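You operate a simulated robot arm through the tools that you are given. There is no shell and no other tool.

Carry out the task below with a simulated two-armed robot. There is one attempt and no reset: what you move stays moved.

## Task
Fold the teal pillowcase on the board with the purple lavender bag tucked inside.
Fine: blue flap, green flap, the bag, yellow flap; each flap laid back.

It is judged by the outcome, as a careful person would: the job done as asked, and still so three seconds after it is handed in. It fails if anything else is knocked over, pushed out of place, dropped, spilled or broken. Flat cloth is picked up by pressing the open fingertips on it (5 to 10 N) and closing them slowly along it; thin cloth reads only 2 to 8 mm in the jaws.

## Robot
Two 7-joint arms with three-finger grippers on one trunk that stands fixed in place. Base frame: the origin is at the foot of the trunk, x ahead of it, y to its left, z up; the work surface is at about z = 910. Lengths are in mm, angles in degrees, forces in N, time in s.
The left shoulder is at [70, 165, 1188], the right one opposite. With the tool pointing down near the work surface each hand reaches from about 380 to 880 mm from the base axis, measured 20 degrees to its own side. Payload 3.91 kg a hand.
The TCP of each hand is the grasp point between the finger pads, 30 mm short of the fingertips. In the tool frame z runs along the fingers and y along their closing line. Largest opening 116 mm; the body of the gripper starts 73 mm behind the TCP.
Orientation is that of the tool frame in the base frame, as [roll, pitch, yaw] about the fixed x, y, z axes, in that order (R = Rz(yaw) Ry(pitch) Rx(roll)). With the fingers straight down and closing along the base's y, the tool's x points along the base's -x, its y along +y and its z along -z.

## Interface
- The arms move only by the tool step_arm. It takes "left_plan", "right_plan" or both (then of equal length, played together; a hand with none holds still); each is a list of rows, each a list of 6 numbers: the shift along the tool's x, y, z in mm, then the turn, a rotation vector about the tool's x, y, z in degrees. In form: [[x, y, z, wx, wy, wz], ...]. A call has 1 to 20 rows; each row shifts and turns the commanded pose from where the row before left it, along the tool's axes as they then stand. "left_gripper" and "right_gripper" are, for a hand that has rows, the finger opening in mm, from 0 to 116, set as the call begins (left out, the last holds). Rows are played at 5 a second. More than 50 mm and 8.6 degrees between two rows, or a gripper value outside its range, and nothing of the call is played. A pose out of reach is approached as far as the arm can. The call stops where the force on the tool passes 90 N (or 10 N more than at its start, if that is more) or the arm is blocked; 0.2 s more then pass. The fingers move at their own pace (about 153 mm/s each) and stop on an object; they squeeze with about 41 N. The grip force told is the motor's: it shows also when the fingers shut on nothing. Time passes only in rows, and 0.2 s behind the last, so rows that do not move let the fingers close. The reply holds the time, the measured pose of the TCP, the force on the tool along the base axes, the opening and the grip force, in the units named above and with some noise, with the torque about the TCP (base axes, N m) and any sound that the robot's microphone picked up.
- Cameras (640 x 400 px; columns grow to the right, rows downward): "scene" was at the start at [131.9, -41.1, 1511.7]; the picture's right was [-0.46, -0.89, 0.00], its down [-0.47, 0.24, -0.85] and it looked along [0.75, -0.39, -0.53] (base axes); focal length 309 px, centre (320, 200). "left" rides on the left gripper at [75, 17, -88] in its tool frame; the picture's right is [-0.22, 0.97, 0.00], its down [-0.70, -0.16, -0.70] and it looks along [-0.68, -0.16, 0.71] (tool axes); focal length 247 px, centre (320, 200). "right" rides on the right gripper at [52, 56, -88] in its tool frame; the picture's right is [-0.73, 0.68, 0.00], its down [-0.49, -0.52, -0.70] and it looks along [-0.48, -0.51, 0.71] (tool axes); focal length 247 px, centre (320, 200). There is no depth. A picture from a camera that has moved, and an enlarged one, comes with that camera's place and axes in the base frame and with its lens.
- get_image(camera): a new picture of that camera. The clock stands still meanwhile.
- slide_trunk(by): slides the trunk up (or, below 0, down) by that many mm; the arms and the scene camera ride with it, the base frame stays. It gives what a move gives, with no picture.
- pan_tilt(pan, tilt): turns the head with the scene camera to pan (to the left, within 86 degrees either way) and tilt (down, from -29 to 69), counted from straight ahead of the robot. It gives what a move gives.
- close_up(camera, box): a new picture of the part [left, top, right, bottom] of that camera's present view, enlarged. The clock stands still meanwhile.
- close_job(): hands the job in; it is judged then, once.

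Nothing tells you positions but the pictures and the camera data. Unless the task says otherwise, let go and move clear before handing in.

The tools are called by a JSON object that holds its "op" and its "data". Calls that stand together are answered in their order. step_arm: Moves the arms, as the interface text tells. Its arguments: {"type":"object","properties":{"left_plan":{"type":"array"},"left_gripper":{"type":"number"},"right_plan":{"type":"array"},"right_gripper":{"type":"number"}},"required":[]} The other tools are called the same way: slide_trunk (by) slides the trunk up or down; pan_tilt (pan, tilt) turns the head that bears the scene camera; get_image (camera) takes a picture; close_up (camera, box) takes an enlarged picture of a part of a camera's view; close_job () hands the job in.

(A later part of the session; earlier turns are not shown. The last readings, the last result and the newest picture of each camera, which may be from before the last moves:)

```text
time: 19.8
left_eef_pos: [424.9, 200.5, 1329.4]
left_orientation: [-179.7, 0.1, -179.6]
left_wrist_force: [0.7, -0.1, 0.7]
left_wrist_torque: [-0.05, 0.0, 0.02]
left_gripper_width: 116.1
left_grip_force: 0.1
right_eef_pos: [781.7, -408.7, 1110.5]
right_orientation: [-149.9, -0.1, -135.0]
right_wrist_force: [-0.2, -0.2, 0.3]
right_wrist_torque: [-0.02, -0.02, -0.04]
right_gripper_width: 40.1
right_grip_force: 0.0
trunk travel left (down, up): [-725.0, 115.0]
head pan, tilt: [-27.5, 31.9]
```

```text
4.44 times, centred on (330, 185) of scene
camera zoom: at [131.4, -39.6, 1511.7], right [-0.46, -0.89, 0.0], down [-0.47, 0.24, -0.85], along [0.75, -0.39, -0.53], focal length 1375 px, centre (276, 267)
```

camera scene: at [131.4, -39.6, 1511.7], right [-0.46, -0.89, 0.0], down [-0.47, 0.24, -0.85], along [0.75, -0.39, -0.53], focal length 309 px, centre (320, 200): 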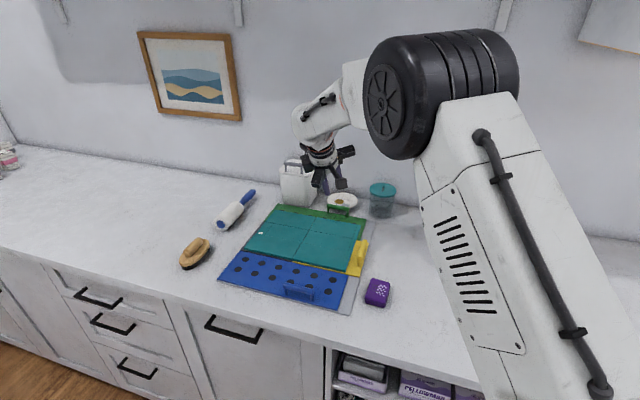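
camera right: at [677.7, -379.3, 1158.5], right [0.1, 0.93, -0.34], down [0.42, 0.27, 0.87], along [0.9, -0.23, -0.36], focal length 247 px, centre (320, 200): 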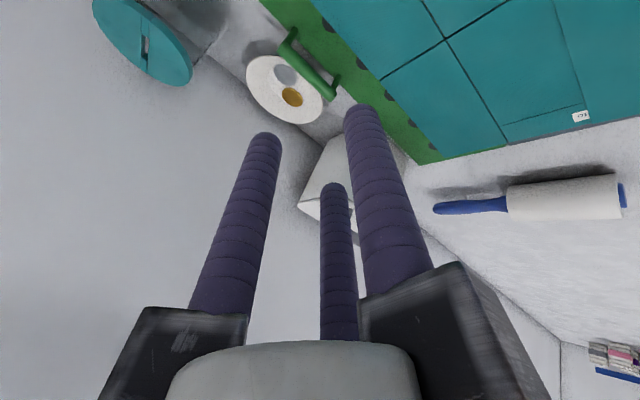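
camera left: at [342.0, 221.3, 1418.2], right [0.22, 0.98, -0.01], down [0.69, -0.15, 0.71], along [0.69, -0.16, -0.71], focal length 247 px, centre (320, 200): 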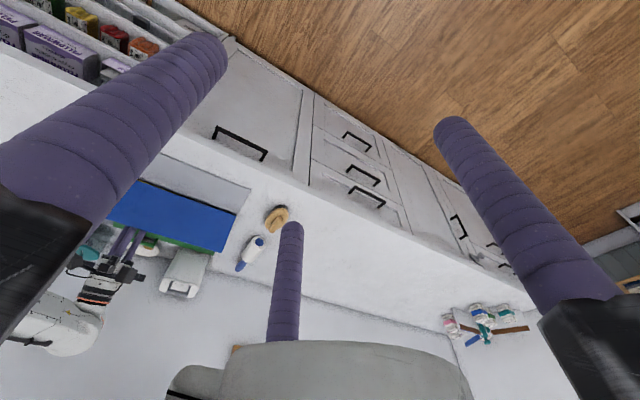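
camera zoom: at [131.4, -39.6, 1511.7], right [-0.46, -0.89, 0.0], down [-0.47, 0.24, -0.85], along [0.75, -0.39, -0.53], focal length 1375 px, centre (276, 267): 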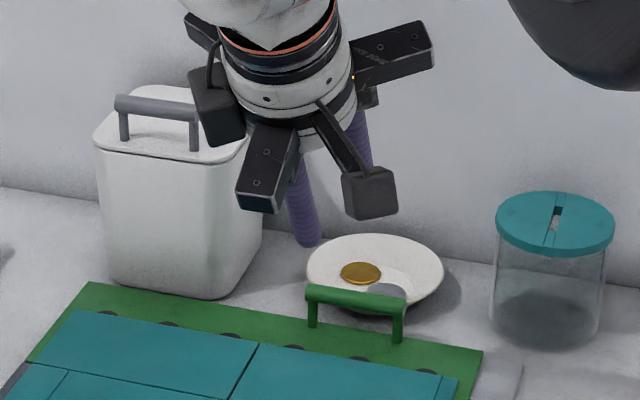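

The green bar comes out near (859,-488,949). I'll advance along the finger direction to about 60 mm short of it and measure again.

{"op": "step_arm", "data": {"right_plan": [[0, -5, 29.6, 0, 0, 0], [0, -5, 29.6, 0, 0, 0], [0, -5, 29.6, 0, 0, 0], [0, -5, 29.4, 0, 0, 0]]}}

{"op": "get_image", "data": {"camera": "right"}}

{"op": "close_up", "data": {"camera": "right", "box": [220, 20, 400, 160]}}

{"op": "close_up", "data": {"camera": "scene", "box": [270, 140, 390, 230]}}

```text
time: 20.8
left_eef_pos: [426.8, 197.3, 1328.0]
left_orientation: [-179.8, 0.1, -179.7]
left_wrist_force: [0.9, -0.4, -0.7]
left_wrist_torque: [0.01, 0.03, 0.01]
left_gripper_width: 115.7
left_grip_force: 0.1
right_eef_pos: [836.6, -465.3, 1013.5]
right_orientation: [-150.0, 0.0, -135.0]
right_wrist_force: [1.2, 0.1, 0.8]
right_wrist_torque: [0.02, 0.04, 0.0]
right_gripper_width: 40.2
right_grip_force: 0.0
trunk travel left (down, up): [-725.0, 115.0]
head pan, tilt: [-27.5, 31.9]
```

```text
taken
camera right: at [733.5, -435.0, 1062.0], right [0.1, 0.93, -0.34], down [0.42, 0.27, 0.87], along [0.9, -0.23, -0.36], focal length 247 px, centre (320, 200)
```

right: 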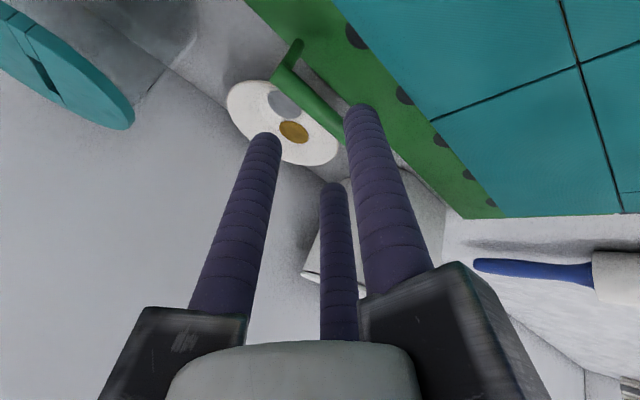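

```text
2.86 times, centred on (310, 90) of right
camera zoom: at [733.5, -435.0, 1062.0], right [0.1, 0.93, -0.34], down [0.42, 0.27, 0.87], along [0.9, -0.23, -0.36], focal length 706 px, centre (349, 514)
```

zoom: 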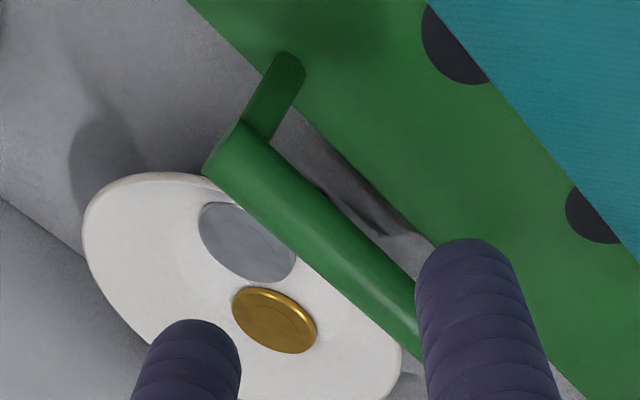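

```text
4.44 times, centred on (330, 185) of scene
camera zoom: at [134.0, -42.2, 1511.5], right [-0.46, -0.89, 0.0], down [-0.47, 0.25, -0.85], along [0.75, -0.39, -0.53], focal length 1375 px, centre (276, 267)
```

zoom: 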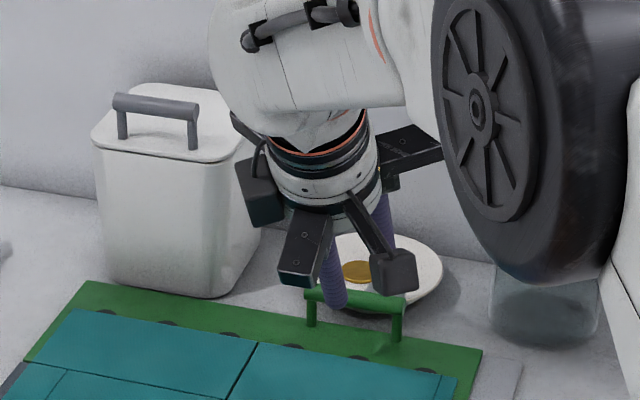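

The bar refines to about w=955 in board terms, and the hand is well lined up. I'm advancing in small steps onto the bar.

{"op": "step_arm", "data": {"right_plan": [[0, -1.2, 15, 0, 0, 0], [0, -1.2, 12, 0, 0, 0], [0, 0, 10, 0, 0, 0], [0, 0, 7, 0, 0, 0]], "right_gripper": 46}}

{"op": "get_image", "data": {"camera": "right"}}

{"op": "close_up", "data": {"camera": "scene", "box": [290, 170, 370, 230]}}

```text
time: 21.8
left_eef_pos: [426.2, 198.2, 1327.9]
left_orientation: [-179.6, 0.2, -179.6]
left_wrist_force: [-0.3, 0.0, -0.5]
left_wrist_torque: [0.01, -0.01, 0.01]
left_gripper_width: 116.1
left_grip_force: 0.0
right_eef_pos: [853.6, -477.8, 979.2]
right_orientation: [-150.0, -0.1, -135.0]
right_wrist_force: [-0.4, 0.4, 0.2]
right_wrist_torque: [0.0, 0.0, 0.0]
right_gripper_width: 46.1
right_grip_force: 0.0
trunk travel left (down, up): [-725.0, 115.0]
head pan, tilt: [-27.5, 31.9]
```

```text
taken
camera right: at [750.7, -450.2, 1028.0], right [0.1, 0.93, -0.34], down [0.42, 0.27, 0.87], along [0.9, -0.23, -0.36], focal length 247 px, centre (320, 200)
```

right: 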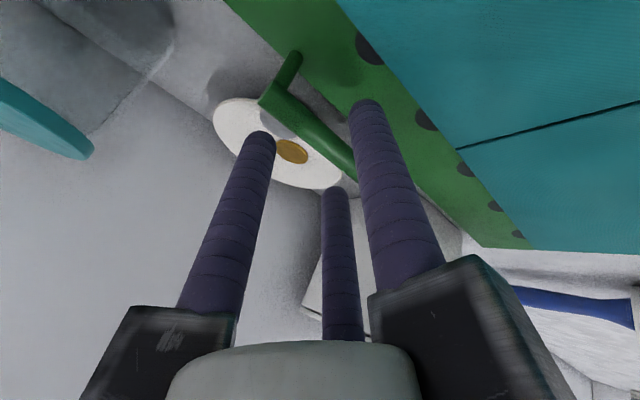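

```text
6.67 times, centred on (330, 200) of scene
camera zoom: at [132.7, -41.4, 1511.6], right [-0.46, -0.89, 0.0], down [-0.47, 0.24, -0.85], along [0.75, -0.39, -0.53], focal length 2062 px, centre (253, 200)
```

zoom: 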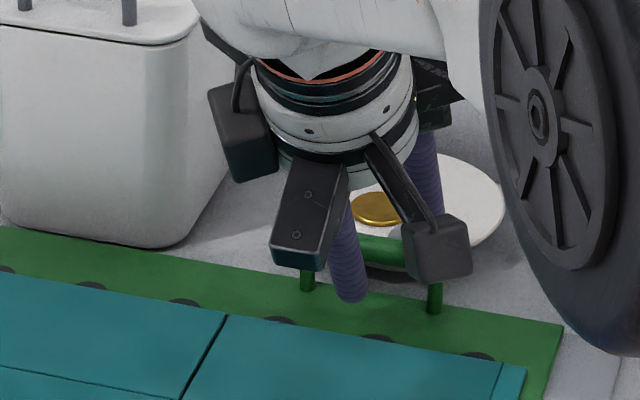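

{"op": "close_up", "data": {"camera": "right", "box": [230, 30, 400, 200]}}

{"op": "get_image", "data": {"camera": "scene"}}

```text
2.35 times, centred on (315, 115) of right
camera zoom: at [750.7, -450.2, 1028.0], right [0.1, 0.93, -0.34], down [0.42, 0.27, 0.87], along [0.9, -0.23, -0.36], focal length 581 px, centre (332, 400)
```

zoom: 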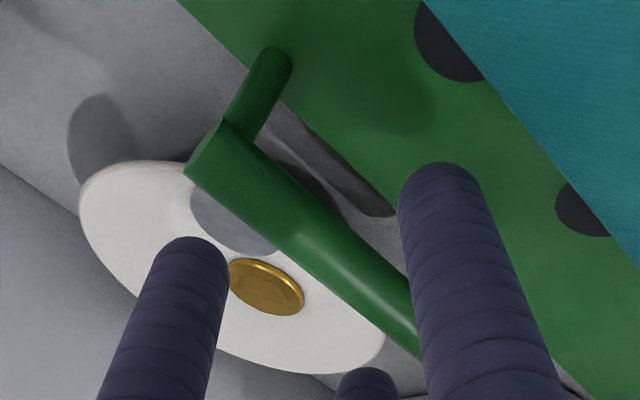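

```text
taken
camera scene: at [132.7, -41.4, 1511.6], right [-0.46, -0.89, 0.0], down [-0.47, 0.24, -0.85], along [0.75, -0.39, -0.53], focal length 309 px, centre (320, 200)
```

scene: 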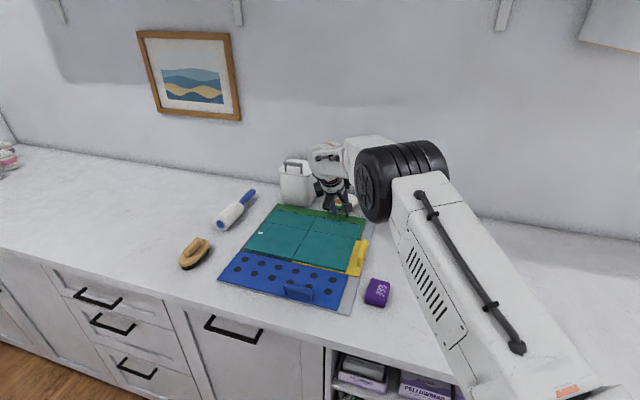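

Still lined up (bar at w≈954). I'll advance the last 16 mm and close.

{"op": "step_arm", "data": {"right_plan": [[0, 0, 8, 0, 0, 0], [0, 0, 8, 0, 0, 0], [0, 0, 0, 0, 0, 0]]}}

{"op": "step_arm", "data": {"right_plan": [[0, 0, 0, 0, 0, 0], [0, 0, 0, 0, 0, 0], [0, 0, 0, 0, 0, 0]], "right_gripper": 10}}

{"op": "close_up", "data": {"camera": "right", "box": [200, 30, 440, 220]}}

{"op": "close_up", "data": {"camera": "scene", "box": [270, 160, 390, 240]}}

```text
time: 22.6
left_eef_pos: [423.9, 199.9, 1327.6]
left_orientation: [-179.7, 0.2, -179.6]
left_wrist_force: [-0.1, 0.5, -0.4]
left_wrist_torque: [-0.02, -0.02, 0.04]
left_gripper_width: 115.9
left_grip_force: 0.1
right_eef_pos: [859.4, -483.2, 965.8]
right_orientation: [-150.0, -0.1, -135.0]
right_wrist_force: [0.5, -0.2, -0.5]
right_wrist_torque: [-0.02, 0.01, 0.02]
right_gripper_width: 45.8
right_grip_force: 0.1
trunk travel left (down, up): [-725.0, 115.0]
head pan, tilt: [-27.5, 31.9]
```

```text
time: 23.4
left_eef_pos: [424.8, 198.3, 1327.9]
left_orientation: [-179.7, 0.1, -179.5]
left_wrist_force: [0.4, 0.0, 0.9]
left_wrist_torque: [0.02, 0.0, 0.03]
left_gripper_width: 116.3
left_grip_force: 0.0
right_eef_pos: [858.8, -484.4, 965.8]
right_orientation: [-149.9, 0.0, -135.0]
right_wrist_force: [-1.0, 1.6, 1.5]
right_wrist_torque: [0.13, -0.09, -0.09]
right_gripper_width: 23.2
right_grip_force: 40.7
trunk travel left (down, up): [-725.0, 115.0]
head pan, tilt: [-27.5, 31.9]
```

```text
2.11 times, centred on (320, 125) of right
camera zoom: at [755.6, -455.3, 1014.9], right [0.1, 0.93, -0.34], down [0.42, 0.27, 0.87], along [0.9, -0.23, -0.36], focal length 520 px, centre (320, 358)
```

zoom: 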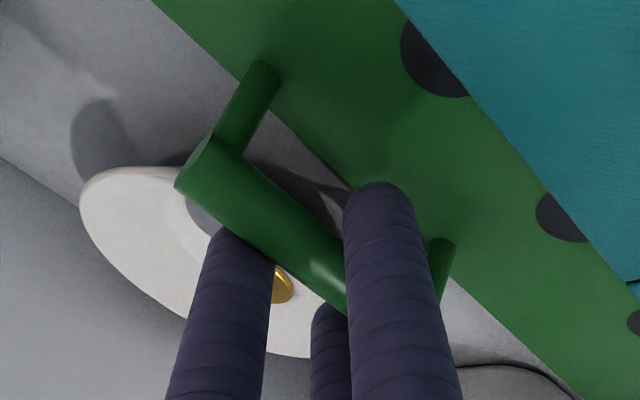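

```text
5.00 times, centred on (330, 200) of scene
camera zoom: at [131.8, -40.7, 1511.7], right [-0.46, -0.89, 0.0], down [-0.47, 0.24, -0.85], along [0.75, -0.39, -0.53], focal length 1547 px, centre (270, 200)
```

zoom: 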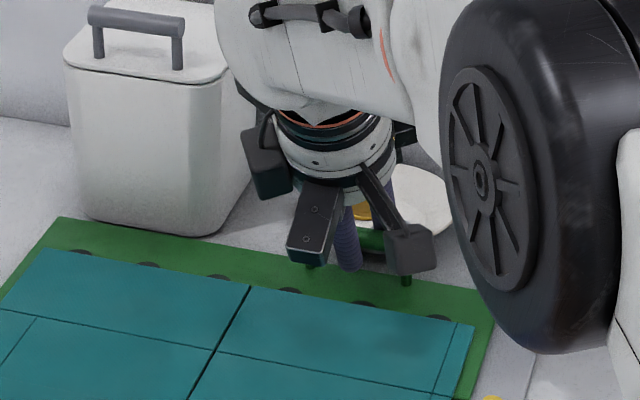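

Gripped (23 mm, 41 N). I'll lift the green flap about 20° as a check, leaning the hand with it.

{"op": "step_arm", "data": {"right_plan": [[0, -1.9, -10.68, 1.667, 0, 0], [0, -1.15, -10.81, 1.667, 0, 0], [0, -0.43, -10.85, 1.667, 0, 0], [0, 0.2, -10.88, 1.667, 0, 0]]}}

{"op": "close_up", "data": {"camera": "scene", "box": [240, 150, 400, 270]}}

{"op": "close_up", "data": {"camera": "right", "box": [200, 30, 440, 220]}}

```text
time: 24.4
left_eef_pos: [424.3, 199.4, 1328.4]
left_orientation: [-179.6, 0.1, -179.6]
left_wrist_force: [-0.8, -0.5, 0.8]
left_wrist_torque: [-0.02, 0.0, -0.02]
left_gripper_width: 116.1
left_grip_force: 0.0
right_eef_pos: [846.1, -469.0, 1005.3]
right_orientation: [-143.2, 0.0, -135.0]
right_wrist_force: [1.6, 1.0, 0.1]
right_wrist_torque: [0.1, -0.19, -0.1]
right_gripper_width: 23.1
right_grip_force: 41.2
trunk travel left (down, up): [-725.0, 115.0]
head pan, tilt: [-27.5, 31.9]
```

```text
3.33 times, centred on (320, 210) of scene
camera zoom: at [132.1, -40.2, 1511.7], right [-0.46, -0.89, 0.0], down [-0.47, 0.24, -0.85], along [0.75, -0.39, -0.53], focal length 1031 px, centre (320, 167)
```

zoom: 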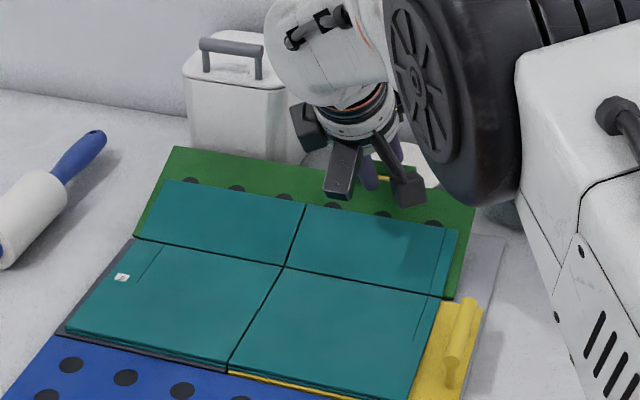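

```text
2.11 times, centred on (320, 125) of right
camera zoom: at [738.1, -437.9, 1042.4], right [0.13, 0.9, -0.41], down [0.34, 0.34, 0.87], along [0.93, -0.26, -0.27], focal length 520 px, centre (320, 358)
```

zoom: 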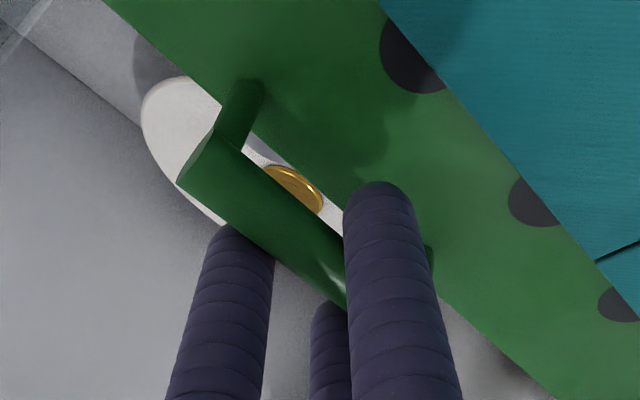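

Forces are near zero, so the green hinge model is good. I'm raising it to about 60°.

{"op": "step_arm", "data": {"right_plan": [[0, 0.74, -10.9, 1.667, 0, 0], [0, 1.26, -10.82, 1.667, 0, 0], [0, 2.01, -10.83, 1.667, 0, 0], [0, 2.53, -10.69, 1.667, 0, 0], [0, 3.35, -10.58, 1.667, 0, 0], [0, 3.75, -10.39, 1.667, 0, 0], [0, 4.51, -10.18, 1.667, 0, 0], [0, 4.95, -9.92, 1.667, 0, 0]]}}

{"op": "close_up", "data": {"camera": "scene", "box": [240, 150, 400, 270]}}

{"op": "close_up", "data": {"camera": "right", "box": [200, 30, 440, 220]}}

```text
time: 26.2
left_eef_pos: [423.1, 200.5, 1327.5]
left_orientation: [-179.7, 0.1, -179.6]
left_wrist_force: [-0.1, 0.3, 0.2]
left_wrist_torque: [-0.04, -0.01, 0.0]
left_gripper_width: 115.9
left_grip_force: 0.0
right_eef_pos: [792.7, -417.6, 1050.2]
right_orientation: [-129.9, -0.1, -135.0]
right_wrist_force: [2.2, 0.5, 5.1]
right_wrist_torque: [0.06, -0.08, -0.24]
right_gripper_width: 22.8
right_grip_force: 41.1
trunk travel left (down, up): [-725.0, 115.0]
head pan, tilt: [-27.5, 31.9]
```

```text
3.33 times, centred on (320, 210) of scene
camera zoom: at [131.3, -39.8, 1511.7], right [-0.46, -0.89, 0.0], down [-0.47, 0.24, -0.85], along [0.75, -0.39, -0.53], focal length 1031 px, centre (320, 167)
```

zoom: 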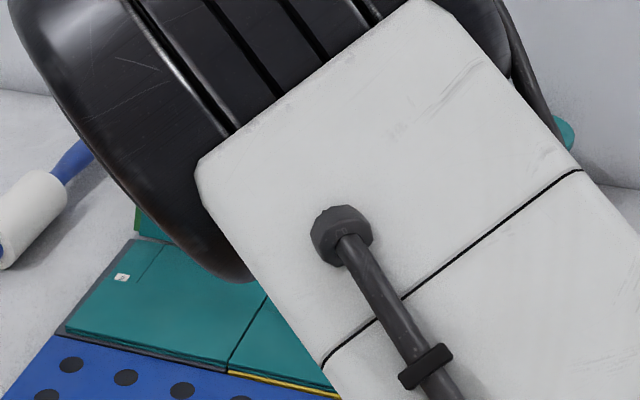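

```text
2.11 times, centred on (320, 125) of right
camera zoom: at [681.1, -380.8, 1064.2], right [0.21, 0.83, -0.52], down [0.2, 0.49, 0.85], along [0.96, -0.28, -0.07], focal length 520 px, centre (320, 358)
```

zoom: 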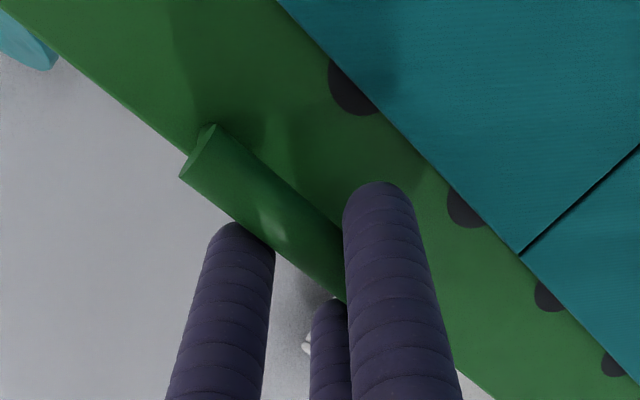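

Green is at about 60° and holding well, though the elbow now blocks the scene camera. I'll go on to about 90° with less lean.

{"op": "step_arm", "data": {"right_plan": [[0, 5.35, -9.48, 1, 0, 0], [0, 6.07, -9.24, 1, 0, 0], [0, 6.61, -8.79, 1, 0, 0], [0, 7.18, -8.36, 1, 0, 0], [0, 7.78, -7.82, 1, 0, 0], [0, 8.27, -7.27, 1, 0, 0]]}}

{"op": "get_image", "data": {"camera": "scene"}}

{"op": "get_image", "data": {"camera": "right"}}

{"op": "get_image", "data": {"camera": "left"}}

```text
time: 27.6
left_eef_pos: [422.2, 205.7, 1326.7]
left_orientation: [-179.4, 0.3, -179.6]
left_wrist_force: [0.7, 0.4, 0.4]
left_wrist_torque: [-0.01, 0.0, 0.0]
left_gripper_width: 116.1
left_grip_force: 0.1
right_eef_pos: [738.8, -395.9, 1040.7]
right_orientation: [-124.9, -0.1, -137.5]
right_wrist_force: [20.9, 21.1, 42.8]
right_wrist_torque: [-2.92, 0.37, -0.67]
right_gripper_width: 23.0
right_grip_force: 41.1
trunk travel left (down, up): [-725.0, 115.0]
head pan, tilt: [-27.5, 31.9]
```

```text
taken
camera scene: at [129.2, -33.0, 1512.1], right [-0.46, -0.89, 0.0], down [-0.47, 0.24, -0.85], along [0.75, -0.4, -0.53], focal length 309 px, centre (320, 200)
```

scene: 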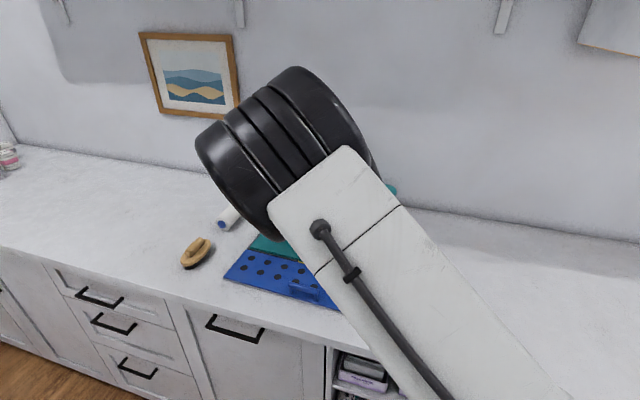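

```text
taken
camera right: at [628.4, -354.3, 1045.5], right [0.28, 0.78, -0.56], down [0.17, 0.53, 0.83], along [0.95, -0.32, 0.01], focal length 247 px, centre (320, 200)
```

right: 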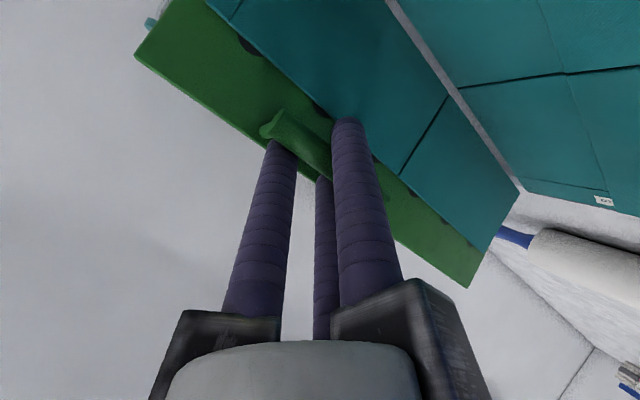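

```text
taken
camera left: at [346.6, 223.2, 1416.2], right [0.22, 0.98, -0.01], down [0.69, -0.15, 0.7], along [0.69, -0.16, -0.71], focal length 247 px, centre (320, 200)
```

left: 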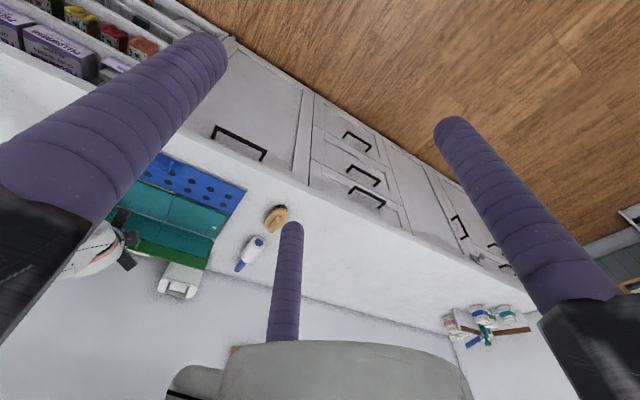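

The hand has been pushed about 20 mm sideways with 50 N on it; the tool axis is nearly in line with the forearm, which looks like a wrist singularity. I'll back down to about 75° with less lean and check that this recovers.

{"op": "step_arm", "data": {"right_plan": [[0, -8.94, 7.72, -4, 0, 0], [0, -8.94, 7.87, -4, 0, 0], [0, -8.51, 7.81, -3, 0, 0], [0, 0, 0, 0, 0, 0]]}}

{"op": "get_image", "data": {"camera": "right"}}

{"op": "get_image", "data": {"camera": "scene"}}

```text
time: 28.6
left_eef_pos: [426.7, 199.5, 1327.8]
left_orientation: [-179.8, 0.2, -179.5]
left_wrist_force: [-0.7, 0.3, 0.3]
left_wrist_torque: [0.0, 0.0, 0.01]
left_gripper_width: 115.9
left_grip_force: 0.0
right_eef_pos: [770.5, -397.0, 1053.0]
right_orientation: [-135.2, -0.1, -135.1]
right_wrist_force: [0.4, 0.6, -11.8]
right_wrist_torque: [0.19, 0.0, -0.19]
right_gripper_width: 22.7
right_grip_force: 41.2
trunk travel left (down, up): [-725.0, 115.0]
head pan, tilt: [-27.5, 31.9]
```

```text
taken
camera right: at [661.1, -362.0, 1076.3], right [0.18, 0.86, -0.48], down [0.26, 0.43, 0.86], along [0.95, -0.28, -0.14], focal length 247 px, centre (320, 200)
```

right: 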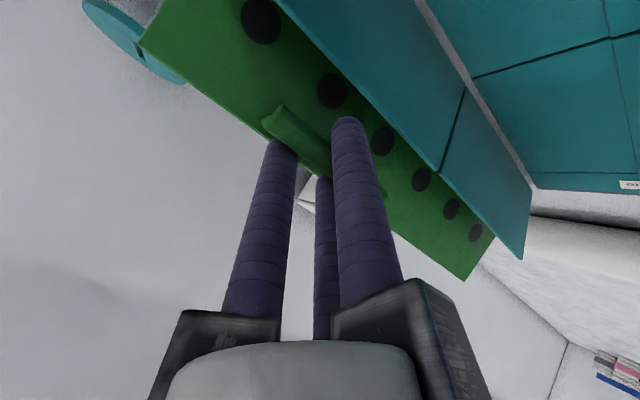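

```text
taken
camera scene: at [133.7, -41.3, 1511.4], right [-0.46, -0.89, 0.0], down [-0.47, 0.24, -0.85], along [0.75, -0.39, -0.53], focal length 309 px, centre (320, 200)
```

scene: 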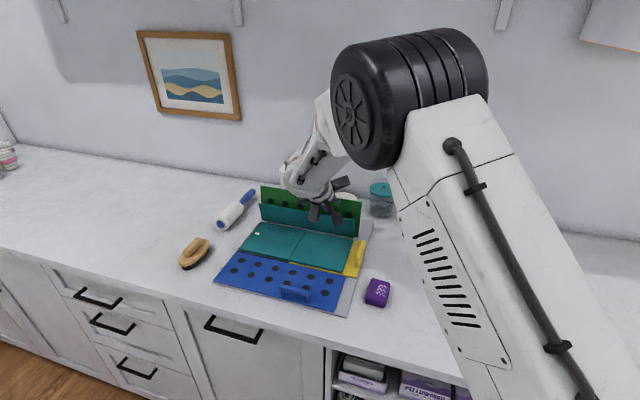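

That recovered and the hand is back on the arc. I'm continuing over with the lean decreasing instead, up to about 95°.

{"op": "step_arm", "data": {"right_plan": [[0, 7.42, -7.0, -2, 0, 0], [0, 8.2, -6.01, -2, 0, 0], [0, 8.99, -4.9, -2, 0, 0], [0, 9.35, -3.71, -2, 0, 0]]}}

{"op": "get_image", "data": {"camera": "right"}}

{"op": "get_image", "data": {"camera": "scene"}}

```text
time: 29.6
left_eef_pos: [426.1, 197.5, 1327.6]
left_orientation: [-179.8, 0.1, -179.6]
left_wrist_force: [0.8, -0.1, -0.3]
left_wrist_torque: [-0.01, 0.02, 0.03]
left_gripper_width: 115.9
left_grip_force: 0.1
right_eef_pos: [742.2, -370.8, 1047.0]
right_orientation: [-143.0, -0.1, -134.9]
right_wrist_force: [0.9, -6.0, -8.5]
right_wrist_torque: [0.15, -0.57, -0.31]
right_gripper_width: 23.0
right_grip_force: 41.0
trunk travel left (down, up): [-725.0, 115.0]
head pan, tilt: [-27.5, 31.9]
```

```text
taken
camera right: at [635.7, -338.3, 1084.2], right [0.13, 0.9, -0.41], down [0.34, 0.35, 0.87], along [0.93, -0.26, -0.26], focal length 247 px, centre (320, 200)
```

right: 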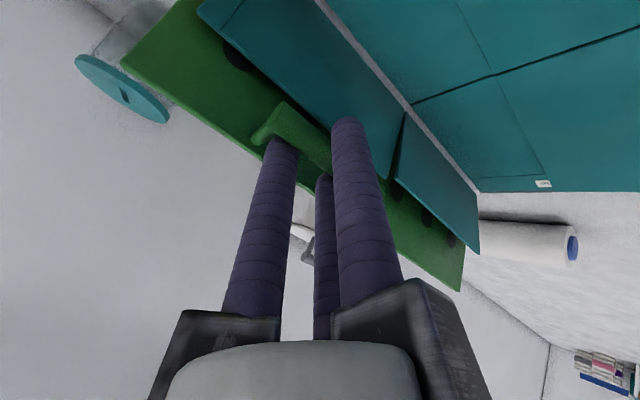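

```text
taken
camera scene: at [133.4, -42.7, 1511.5], right [-0.46, -0.89, 0.0], down [-0.47, 0.25, -0.85], along [0.75, -0.39, -0.53], focal length 309 px, centre (320, 200)
```

scene: 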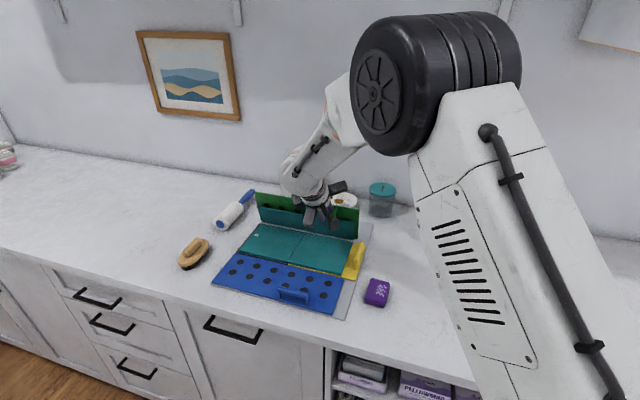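

At about 95° and the forces are small. I'll push on to about 107°, where the strip should drop over.

{"op": "step_arm", "data": {"right_plan": [[0, 9.91, -2.46, -2, 0, 0], [0, 10.1, -1.09, -2, 0, 0], [0, 6.24, -0.12, -1, 0, 0], [0, 0, 0, 0, 0, 0]]}}

{"op": "get_image", "data": {"camera": "right"}}

{"op": "close_up", "data": {"camera": "scene", "box": [200, 170, 400, 310]}}

```text
time: 30.6
left_eef_pos: [424.7, 199.3, 1328.2]
left_orientation: [-179.7, 0.1, -179.6]
left_wrist_force: [0.9, 0.2, -0.5]
left_wrist_torque: [0.0, -0.01, 0.0]
left_gripper_width: 116.2
left_grip_force: 0.1
right_eef_pos: [725.7, -350.7, 1034.6]
right_orientation: [-148.0, -0.1, -135.0]
right_wrist_force: [1.4, -2.1, -1.1]
right_wrist_torque: [0.47, -0.78, -0.23]
right_gripper_width: 22.9
right_grip_force: 40.8
trunk travel left (down, up): [-725.0, 115.0]
head pan, tilt: [-27.5, 31.9]
```

```text
taken
camera right: at [620.5, -321.3, 1080.9], right [0.11, 0.93, -0.36], down [0.4, 0.29, 0.87], along [0.91, -0.24, -0.33], focal length 247 px, centre (320, 200)
```

right: 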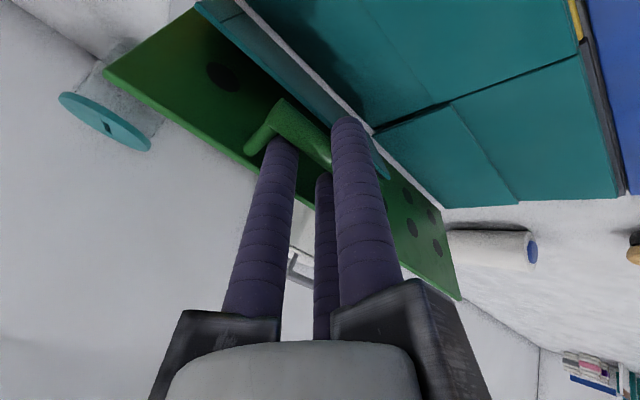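

```text
2.86 times, centred on (300, 240) of scene
camera zoom: at [132.1, -41.4, 1511.6], right [-0.46, -0.89, 0.0], down [-0.47, 0.24, -0.85], along [0.75, -0.39, -0.53], focal length 884 px, centre (377, 86)
```

zoom: 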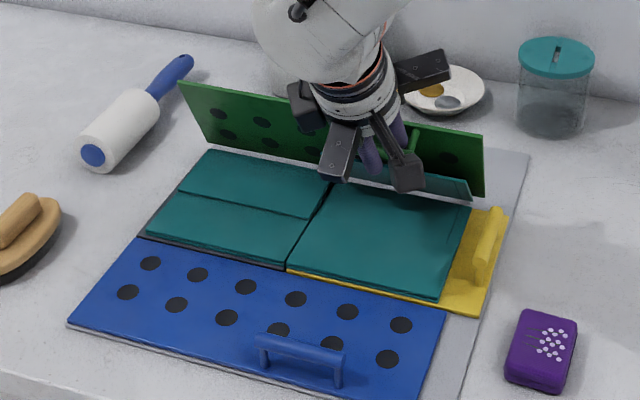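

The left half of the far strip has folded over; the right half still stands against the flap. I'll nudge the flap a few degrees more and wait a moment.

{"op": "step_arm", "data": {"right_plan": [[0, 6.0, 0.6, 0, 0, 0], [0, 0, 0, 0, 0, 0], [0, 0, 0, 0, 0, 0], [0, 0, 0, 0, 0, 0]]}}

{"op": "close_up", "data": {"camera": "right", "box": [180, 0, 480, 200]}}

{"op": "close_up", "data": {"camera": "scene", "box": [260, 180, 380, 280]}}

```text
time: 31.6
left_eef_pos: [423.9, 199.1, 1328.2]
left_orientation: [-179.8, 0.1, -179.6]
left_wrist_force: [0.4, -0.2, -0.7]
left_wrist_torque: [-0.04, -0.01, -0.01]
left_gripper_width: 116.1
left_grip_force: 0.2
right_eef_pos: [723.1, -347.3, 1032.1]
right_orientation: [-148.0, 0.1, -134.9]
right_wrist_force: [4.8, -0.8, 4.2]
right_wrist_torque: [0.45, -0.74, -0.35]
right_gripper_width: 22.7
right_grip_force: 40.7
trunk travel left (down, up): [-725.0, 115.0]
head pan, tilt: [-27.5, 31.9]
```

```text
2.00 times, centred on (330, 100) of right
camera zoom: at [617.7, -318.4, 1077.9], right [0.11, 0.93, -0.36], down [0.39, 0.29, 0.87], along [0.91, -0.24, -0.33], focal length 494 px, centre (300, 400)
```

zoom: 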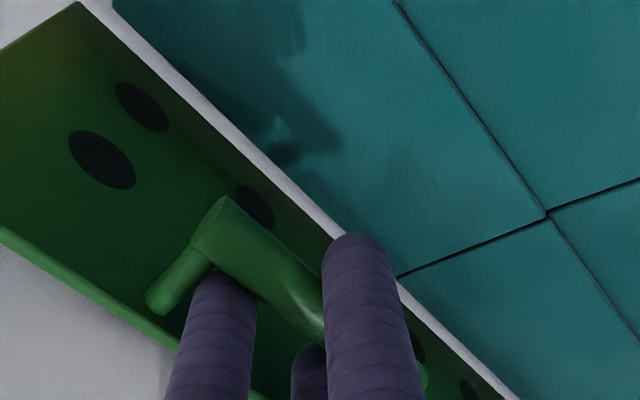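

```text
4.00 times, centred on (320, 230) of scene
camera zoom: at [132.1, -40.8, 1511.7], right [-0.46, -0.89, 0.0], down [-0.47, 0.24, -0.85], along [0.75, -0.39, -0.53], focal length 1237 px, centre (320, 80)
```

zoom: 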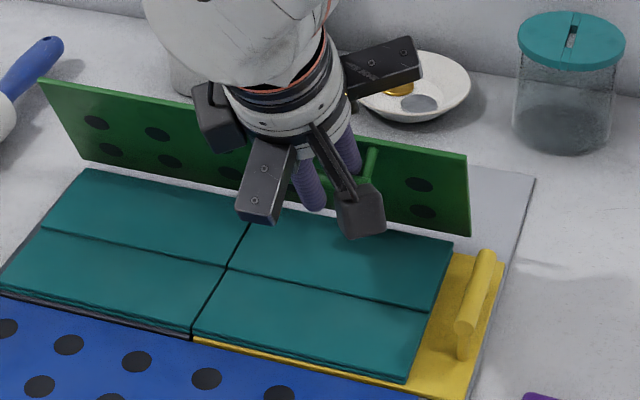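

Both halves of the far strip are folded over now. I'm returning the green flap along its arc, keeping the hand's lean constant.

{"op": "step_arm", "data": {"right_plan": [[0, -12.5, -0.56, 0, 0, 0], [0, -10.76, 0.71, 0, 0, 0], [0, -10.71, 1.74, 0, 0, 0], [0, -10.4, 2.61, 0, 0, 0], [0, -10.18, 3.53, 0, 0, 0], [0, -9.87, 4.4, 0, 0, 0], [0, -9.39, 5.16, 0, 0, 0], [0, -8.95, 6.06, 0, 0, 0], [0, -8.38, 6.77, 0, 0, 0], [0, -7.74, 7.43, 0, 0, 0], [0, -7.04, 8.17, 0, 0, 0]]}}

{"op": "get_image", "data": {"camera": "right"}}

{"op": "get_image", "data": {"camera": "scene"}}

```text
time: 34.0
left_eef_pos: [424.1, 198.2, 1328.5]
left_orientation: [-179.8, 0.1, -179.5]
left_wrist_force: [-0.4, 0.1, 0.4]
left_wrist_torque: [0.05, 0.0, -0.01]
left_gripper_width: 116.1
left_grip_force: 0.0
right_eef_pos: [804.2, -429.3, 1046.5]
right_orientation: [-147.9, -0.1, -135.1]
right_wrist_force: [-3.1, -1.1, -6.4]
right_wrist_torque: [0.08, 0.17, -0.35]
right_gripper_width: 22.8
right_grip_force: 41.0
trunk travel left (down, up): [-725.0, 115.0]
head pan, tilt: [-27.5, 31.9]
```

```text
taken
camera right: at [698.8, -399.2, 1092.1], right [0.11, 0.93, -0.36], down [0.4, 0.29, 0.87], along [0.91, -0.24, -0.34], focal length 247 px, centre (320, 200)
```

right: 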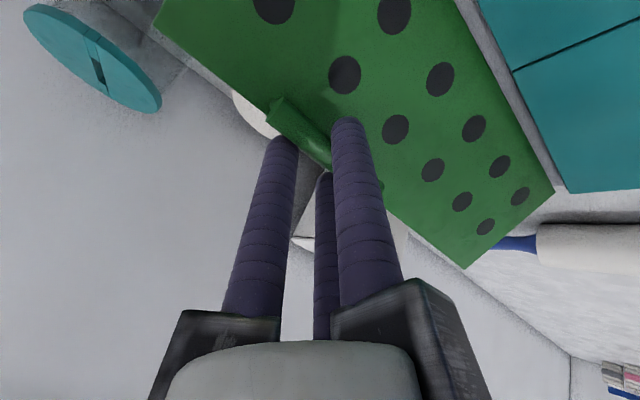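

```text
taken
camera scene: at [132.3, -41.8, 1511.5], right [-0.46, -0.89, 0.0], down [-0.47, 0.25, -0.85], along [0.75, -0.39, -0.53], focal length 309 px, centre (320, 200)
```

scene: 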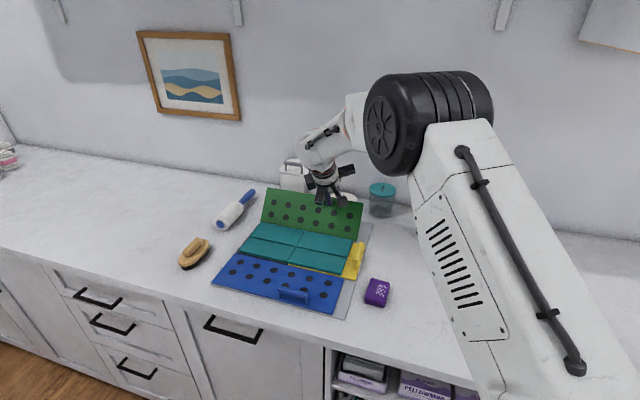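

Smooth return so far, with the grip still full. I'm lowering it the rest of the way, stopping just short of flat.

{"op": "step_arm", "data": {"right_plan": [[0, -6.36, 8.69, 0, 0, 0], [0, -5.54, 9.24, 0, 0, 0], [0, -4.78, 9.71, 0, 0, 0], [0, -3.85, 10.07, 0, 0, 0], [0, -2.97, 10.35, 0, 0, 0], [0, -2.0, 10.57, 0, 0, 0], [0, -1.09, 10.71, 0, 0, 0]]}}

{"op": "get_image", "data": {"camera": "right"}}

{"op": "close_up", "data": {"camera": "scene", "box": [240, 150, 400, 270]}}

```text
time: 35.6
left_eef_pos: [425.1, 198.7, 1327.2]
left_orientation: [-179.7, 0.2, -179.7]
left_wrist_force: [-1.1, -0.5, 0.2]
left_wrist_torque: [-0.01, -0.02, -0.01]
left_gripper_width: 115.8
left_grip_force: 0.0
right_eef_pos: [845.7, -470.1, 1004.3]
right_orientation: [-147.9, 0.0, -134.8]
right_wrist_force: [-2.3, 8.9, -5.6]
right_wrist_torque: [0.1, 0.19, 0.05]
right_gripper_width: 21.0
right_grip_force: 41.3
trunk travel left (down, up): [-725.0, 115.0]
head pan, tilt: [-27.5, 31.9]
```

```text
taken
camera right: at [741.1, -441.0, 1049.4], right [0.11, 0.93, -0.36], down [0.4, 0.29, 0.87], along [0.91, -0.24, -0.33], focal length 247 px, centre (320, 200)
```

right: 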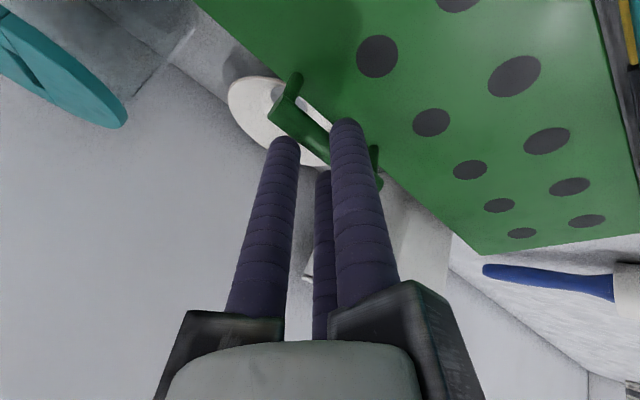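

```text
3.33 times, centred on (320, 210) of scene
camera zoom: at [132.8, -40.4, 1511.6], right [-0.46, -0.89, 0.0], down [-0.47, 0.24, -0.85], along [0.75, -0.39, -0.53], focal length 1031 px, centre (320, 167)
```

zoom: 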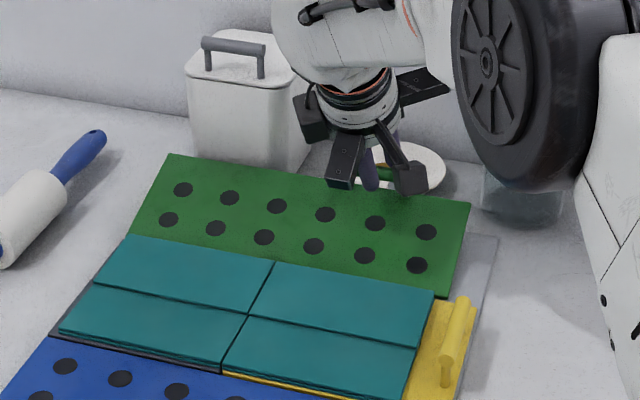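

Close to flat, with the bar creeping toward the tips (21 mm). Two more small steps.

{"op": "step_arm", "data": {"right_plan": [[0, -0.23, 10.76, 0, 0, 0], [0, 0.71, 8.0, 0, 0, 0]]}}

{"op": "close_up", "data": {"camera": "scene", "box": [240, 150, 400, 270]}}

{"op": "close_up", "data": {"camera": "right", "box": [180, 30, 480, 230]}}

```text
time: 36.2
left_eef_pos: [425.9, 197.3, 1326.7]
left_orientation: [-179.8, 0.1, -179.7]
left_wrist_force: [0.1, -0.5, -0.6]
left_wrist_torque: [0.04, -0.01, -0.01]
left_gripper_width: 116.0
left_grip_force: 0.1
right_eef_pos: [852.2, -481.0, 988.0]
right_orientation: [-147.9, 0.0, -135.2]
right_wrist_force: [0.0, 0.4, 0.5]
right_wrist_torque: [0.0, -0.02, 0.02]
right_gripper_width: 10.0
right_grip_force: 0.0
trunk travel left (down, up): [-725.0, 115.0]
head pan, tilt: [-27.5, 31.9]
```

```text
3.33 times, centred on (320, 210) of scene
camera zoom: at [132.5, -42.5, 1511.7], right [-0.46, -0.89, 0.0], down [-0.47, 0.25, -0.85], along [0.75, -0.39, -0.53], focal length 1031 px, centre (320, 167)
```

zoom: 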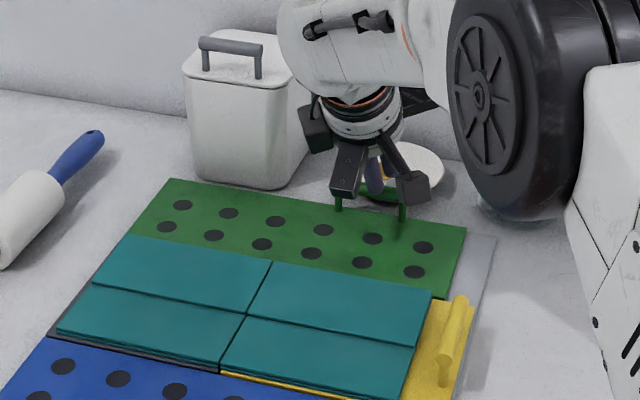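

```text
2.00 times, centred on (330, 130) of right
camera zoom: at [747.3, -451.1, 1033.2], right [0.11, 0.93, -0.36], down [0.39, 0.29, 0.87], along [0.91, -0.24, -0.33], focal length 494 px, centre (300, 340)
```

zoom: 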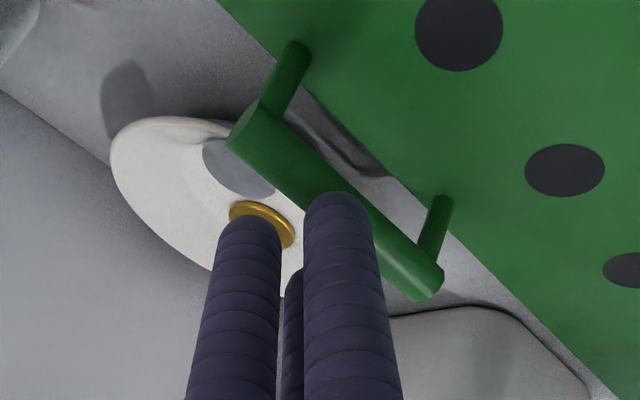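

The green flap dropped the last few degrees and lies flat; the dish and coins are undisturbed. I'll back the hand out, straighten it, and move above the bag.

{"op": "step_arm", "data": {"right_plan": [[0, 0, -20, 0, 0, 0], [0, 0, -40, 0, 0, 0], [0, 0, -40, 0, 0, 0], [0, 40, -25, 0, 0, 0], [0, 40, -25, 0, 0, 0], [0, 40, -25, 0, 0, 0], [0, 0, 0, -8, 0, 0], [0, 0, 0, -8, 0, 0], [0, 0, 0, -8, 0, 0], [0, 0, 0, -8, 0, 0]], "right_gripper": 10}}

{"op": "get_image", "data": {"camera": "scene"}}

{"op": "close_up", "data": {"camera": "scene", "box": [200, 170, 400, 310]}}

```text
time: 38.4
left_eef_pos: [425.7, 195.9, 1326.7]
left_orientation: [-179.8, 0.1, -179.6]
left_wrist_force: [-0.1, -0.5, 0.5]
left_wrist_torque: [0.0, 0.01, -0.03]
left_gripper_width: 115.9
left_grip_force: 0.0
right_eef_pos: [714.2, -342.1, 1070.0]
right_orientation: [179.8, 0.0, -135.1]
right_wrist_force: [0.6, -0.7, -0.4]
right_wrist_torque: [0.06, 0.01, 0.03]
right_gripper_width: 10.2
right_grip_force: 0.0
trunk travel left (down, up): [-725.0, 115.0]
head pan, tilt: [-27.5, 31.9]
```

```text
taken
camera scene: at [133.8, -43.3, 1511.4], right [-0.46, -0.89, 0.0], down [-0.47, 0.25, -0.85], along [0.75, -0.39, -0.53], focal length 309 px, centre (320, 200)
```

scene: 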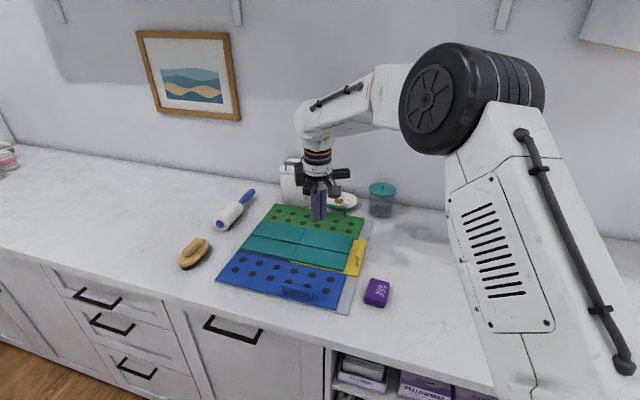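

```text
2.86 times, centred on (300, 240) of scene
camera zoom: at [133.8, -43.3, 1511.4], right [-0.46, -0.89, 0.0], down [-0.47, 0.25, -0.85], along [0.75, -0.39, -0.53], focal length 884 px, centre (377, 86)
```

zoom: 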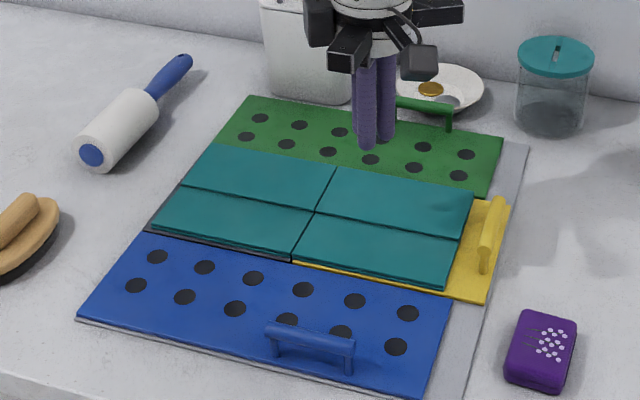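

Both flaps lie flat and both strips are folded. Moving over the bag with the fingers opened.

{"op": "step_arm", "data": {"right_plan": [[35.2, 18.2, -4, 0, 0, 0], [35.2, 18.2, -4, 0, 0, 0], [35.2, 18.2, -4, 0, 0, 0], [35.2, 18.2, -4, 0, 0, 0], [35.2, 18.2, -4, 0, 0, 0]], "right_gripper": 90}}

{"op": "get_image", "data": {"camera": "right"}}

{"op": "close_up", "data": {"camera": "scene", "box": [320, 230, 440, 320]}}

```text
time: 39.6
left_eef_pos: [422.9, 198.8, 1328.9]
left_orientation: [-179.6, 0.2, -179.6]
left_wrist_force: [-0.1, -0.5, -0.2]
left_wrist_torque: [0.02, -0.04, 0.01]
left_gripper_width: 116.1
left_grip_force: 0.1
right_eef_pos: [525.2, -403.2, 1093.9]
right_orientation: [180.0, 0.1, -134.9]
right_wrist_force: [-0.4, -0.2, 0.2]
right_wrist_torque: [0.02, 0.0, -0.01]
right_gripper_width: 90.1
right_grip_force: 0.0
trunk travel left (down, up): [-725.0, 115.0]
head pan, tilt: [-27.5, 31.9]
```

```text
taken
camera right: at [447.4, -400.7, 1182.4], right [0.03, 1.0, 0.0], down [0.71, -0.02, 0.7], along [0.7, -0.02, -0.71], focal length 247 px, centre (320, 200)
```

right: 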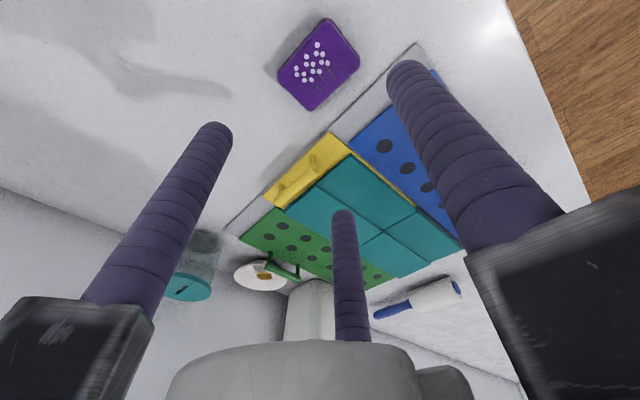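

```text
4.44 times, centred on (380, 275) of scene
camera zoom: at [129.6, -41.6, 1511.8], right [-0.46, -0.89, 0.0], down [-0.47, 0.24, -0.85], along [0.75, -0.39, -0.53], focal length 1375 px, centre (53, -133)
```

zoom: 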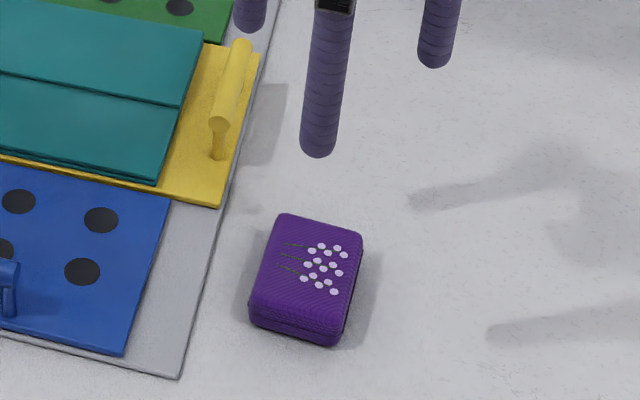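

{"op": "close_up", "data": {"camera": "right", "box": [250, 0, 390, 130]}}

```text
3.08 times, centred on (320, 65) of right
camera zoom: at [447.4, -400.7, 1182.4], right [0.03, 1.0, 0.0], down [0.71, -0.02, 0.7], along [0.7, -0.02, -0.71], focal length 760 px, centre (320, 615)
```

zoom: 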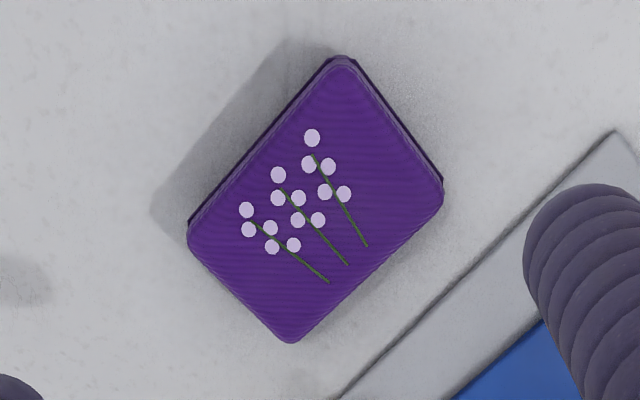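

The bag's centre is near (523,-405), turned about 5° from the board, with a top around z=932. I'll turn to match, narrow the fingers so they clear the board edge, and go down around it.

{"op": "step_arm", "data": {"right_plan": [[2.8, 4.5, 0, 0, 0, 5.3], [0, 0, 45, 0, 0, 0], [0, 0, 40, 0, 0, 0], [0, 0, 25, 0, 0, 0], [0, 0, 0, 0, 0, 0]], "right_gripper": 76}}

{"op": "get_image", "data": {"camera": "right"}}

{"op": "close_up", "data": {"camera": "scene", "box": [330, 220, 430, 320]}}

```text
time: 40.8
left_eef_pos: [423.7, 199.3, 1329.1]
left_orientation: [-179.7, 0.0, -179.6]
left_wrist_force: [-1.3, -0.7, -0.1]
left_wrist_torque: [0.02, 0.0, 0.01]
left_gripper_width: 115.8
left_grip_force: 0.1
right_eef_pos: [520.5, -401.4, 981.5]
right_orientation: [-179.9, -0.1, -140.3]
right_wrist_force: [0.2, 0.7, -0.2]
right_wrist_torque: [0.01, 0.01, 0.0]
right_gripper_width: 75.9
right_grip_force: 0.1
trunk travel left (down, up): [-725.0, 115.0]
head pan, tilt: [-27.5, 31.9]
```

```text
taken
camera right: at [443.0, -391.1, 1070.0], right [0.13, 0.99, 0.0], down [0.71, -0.09, 0.7], along [0.69, -0.09, -0.71], focal length 247 px, centre (320, 200)
```

right: 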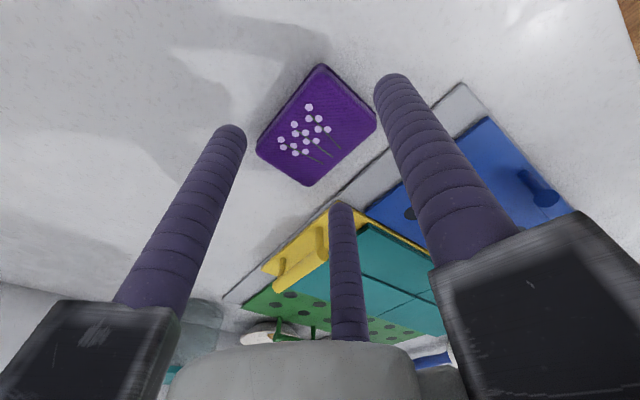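

```text
4.00 times, centred on (380, 270) of scene
camera zoom: at [131.7, -41.0, 1511.7], right [-0.46, -0.89, 0.0], down [-0.47, 0.24, -0.85], along [0.75, -0.39, -0.53], focal length 1237 px, centre (80, -80)
```

zoom: 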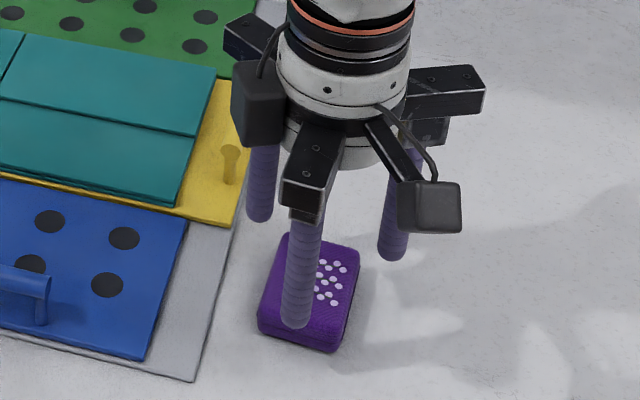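

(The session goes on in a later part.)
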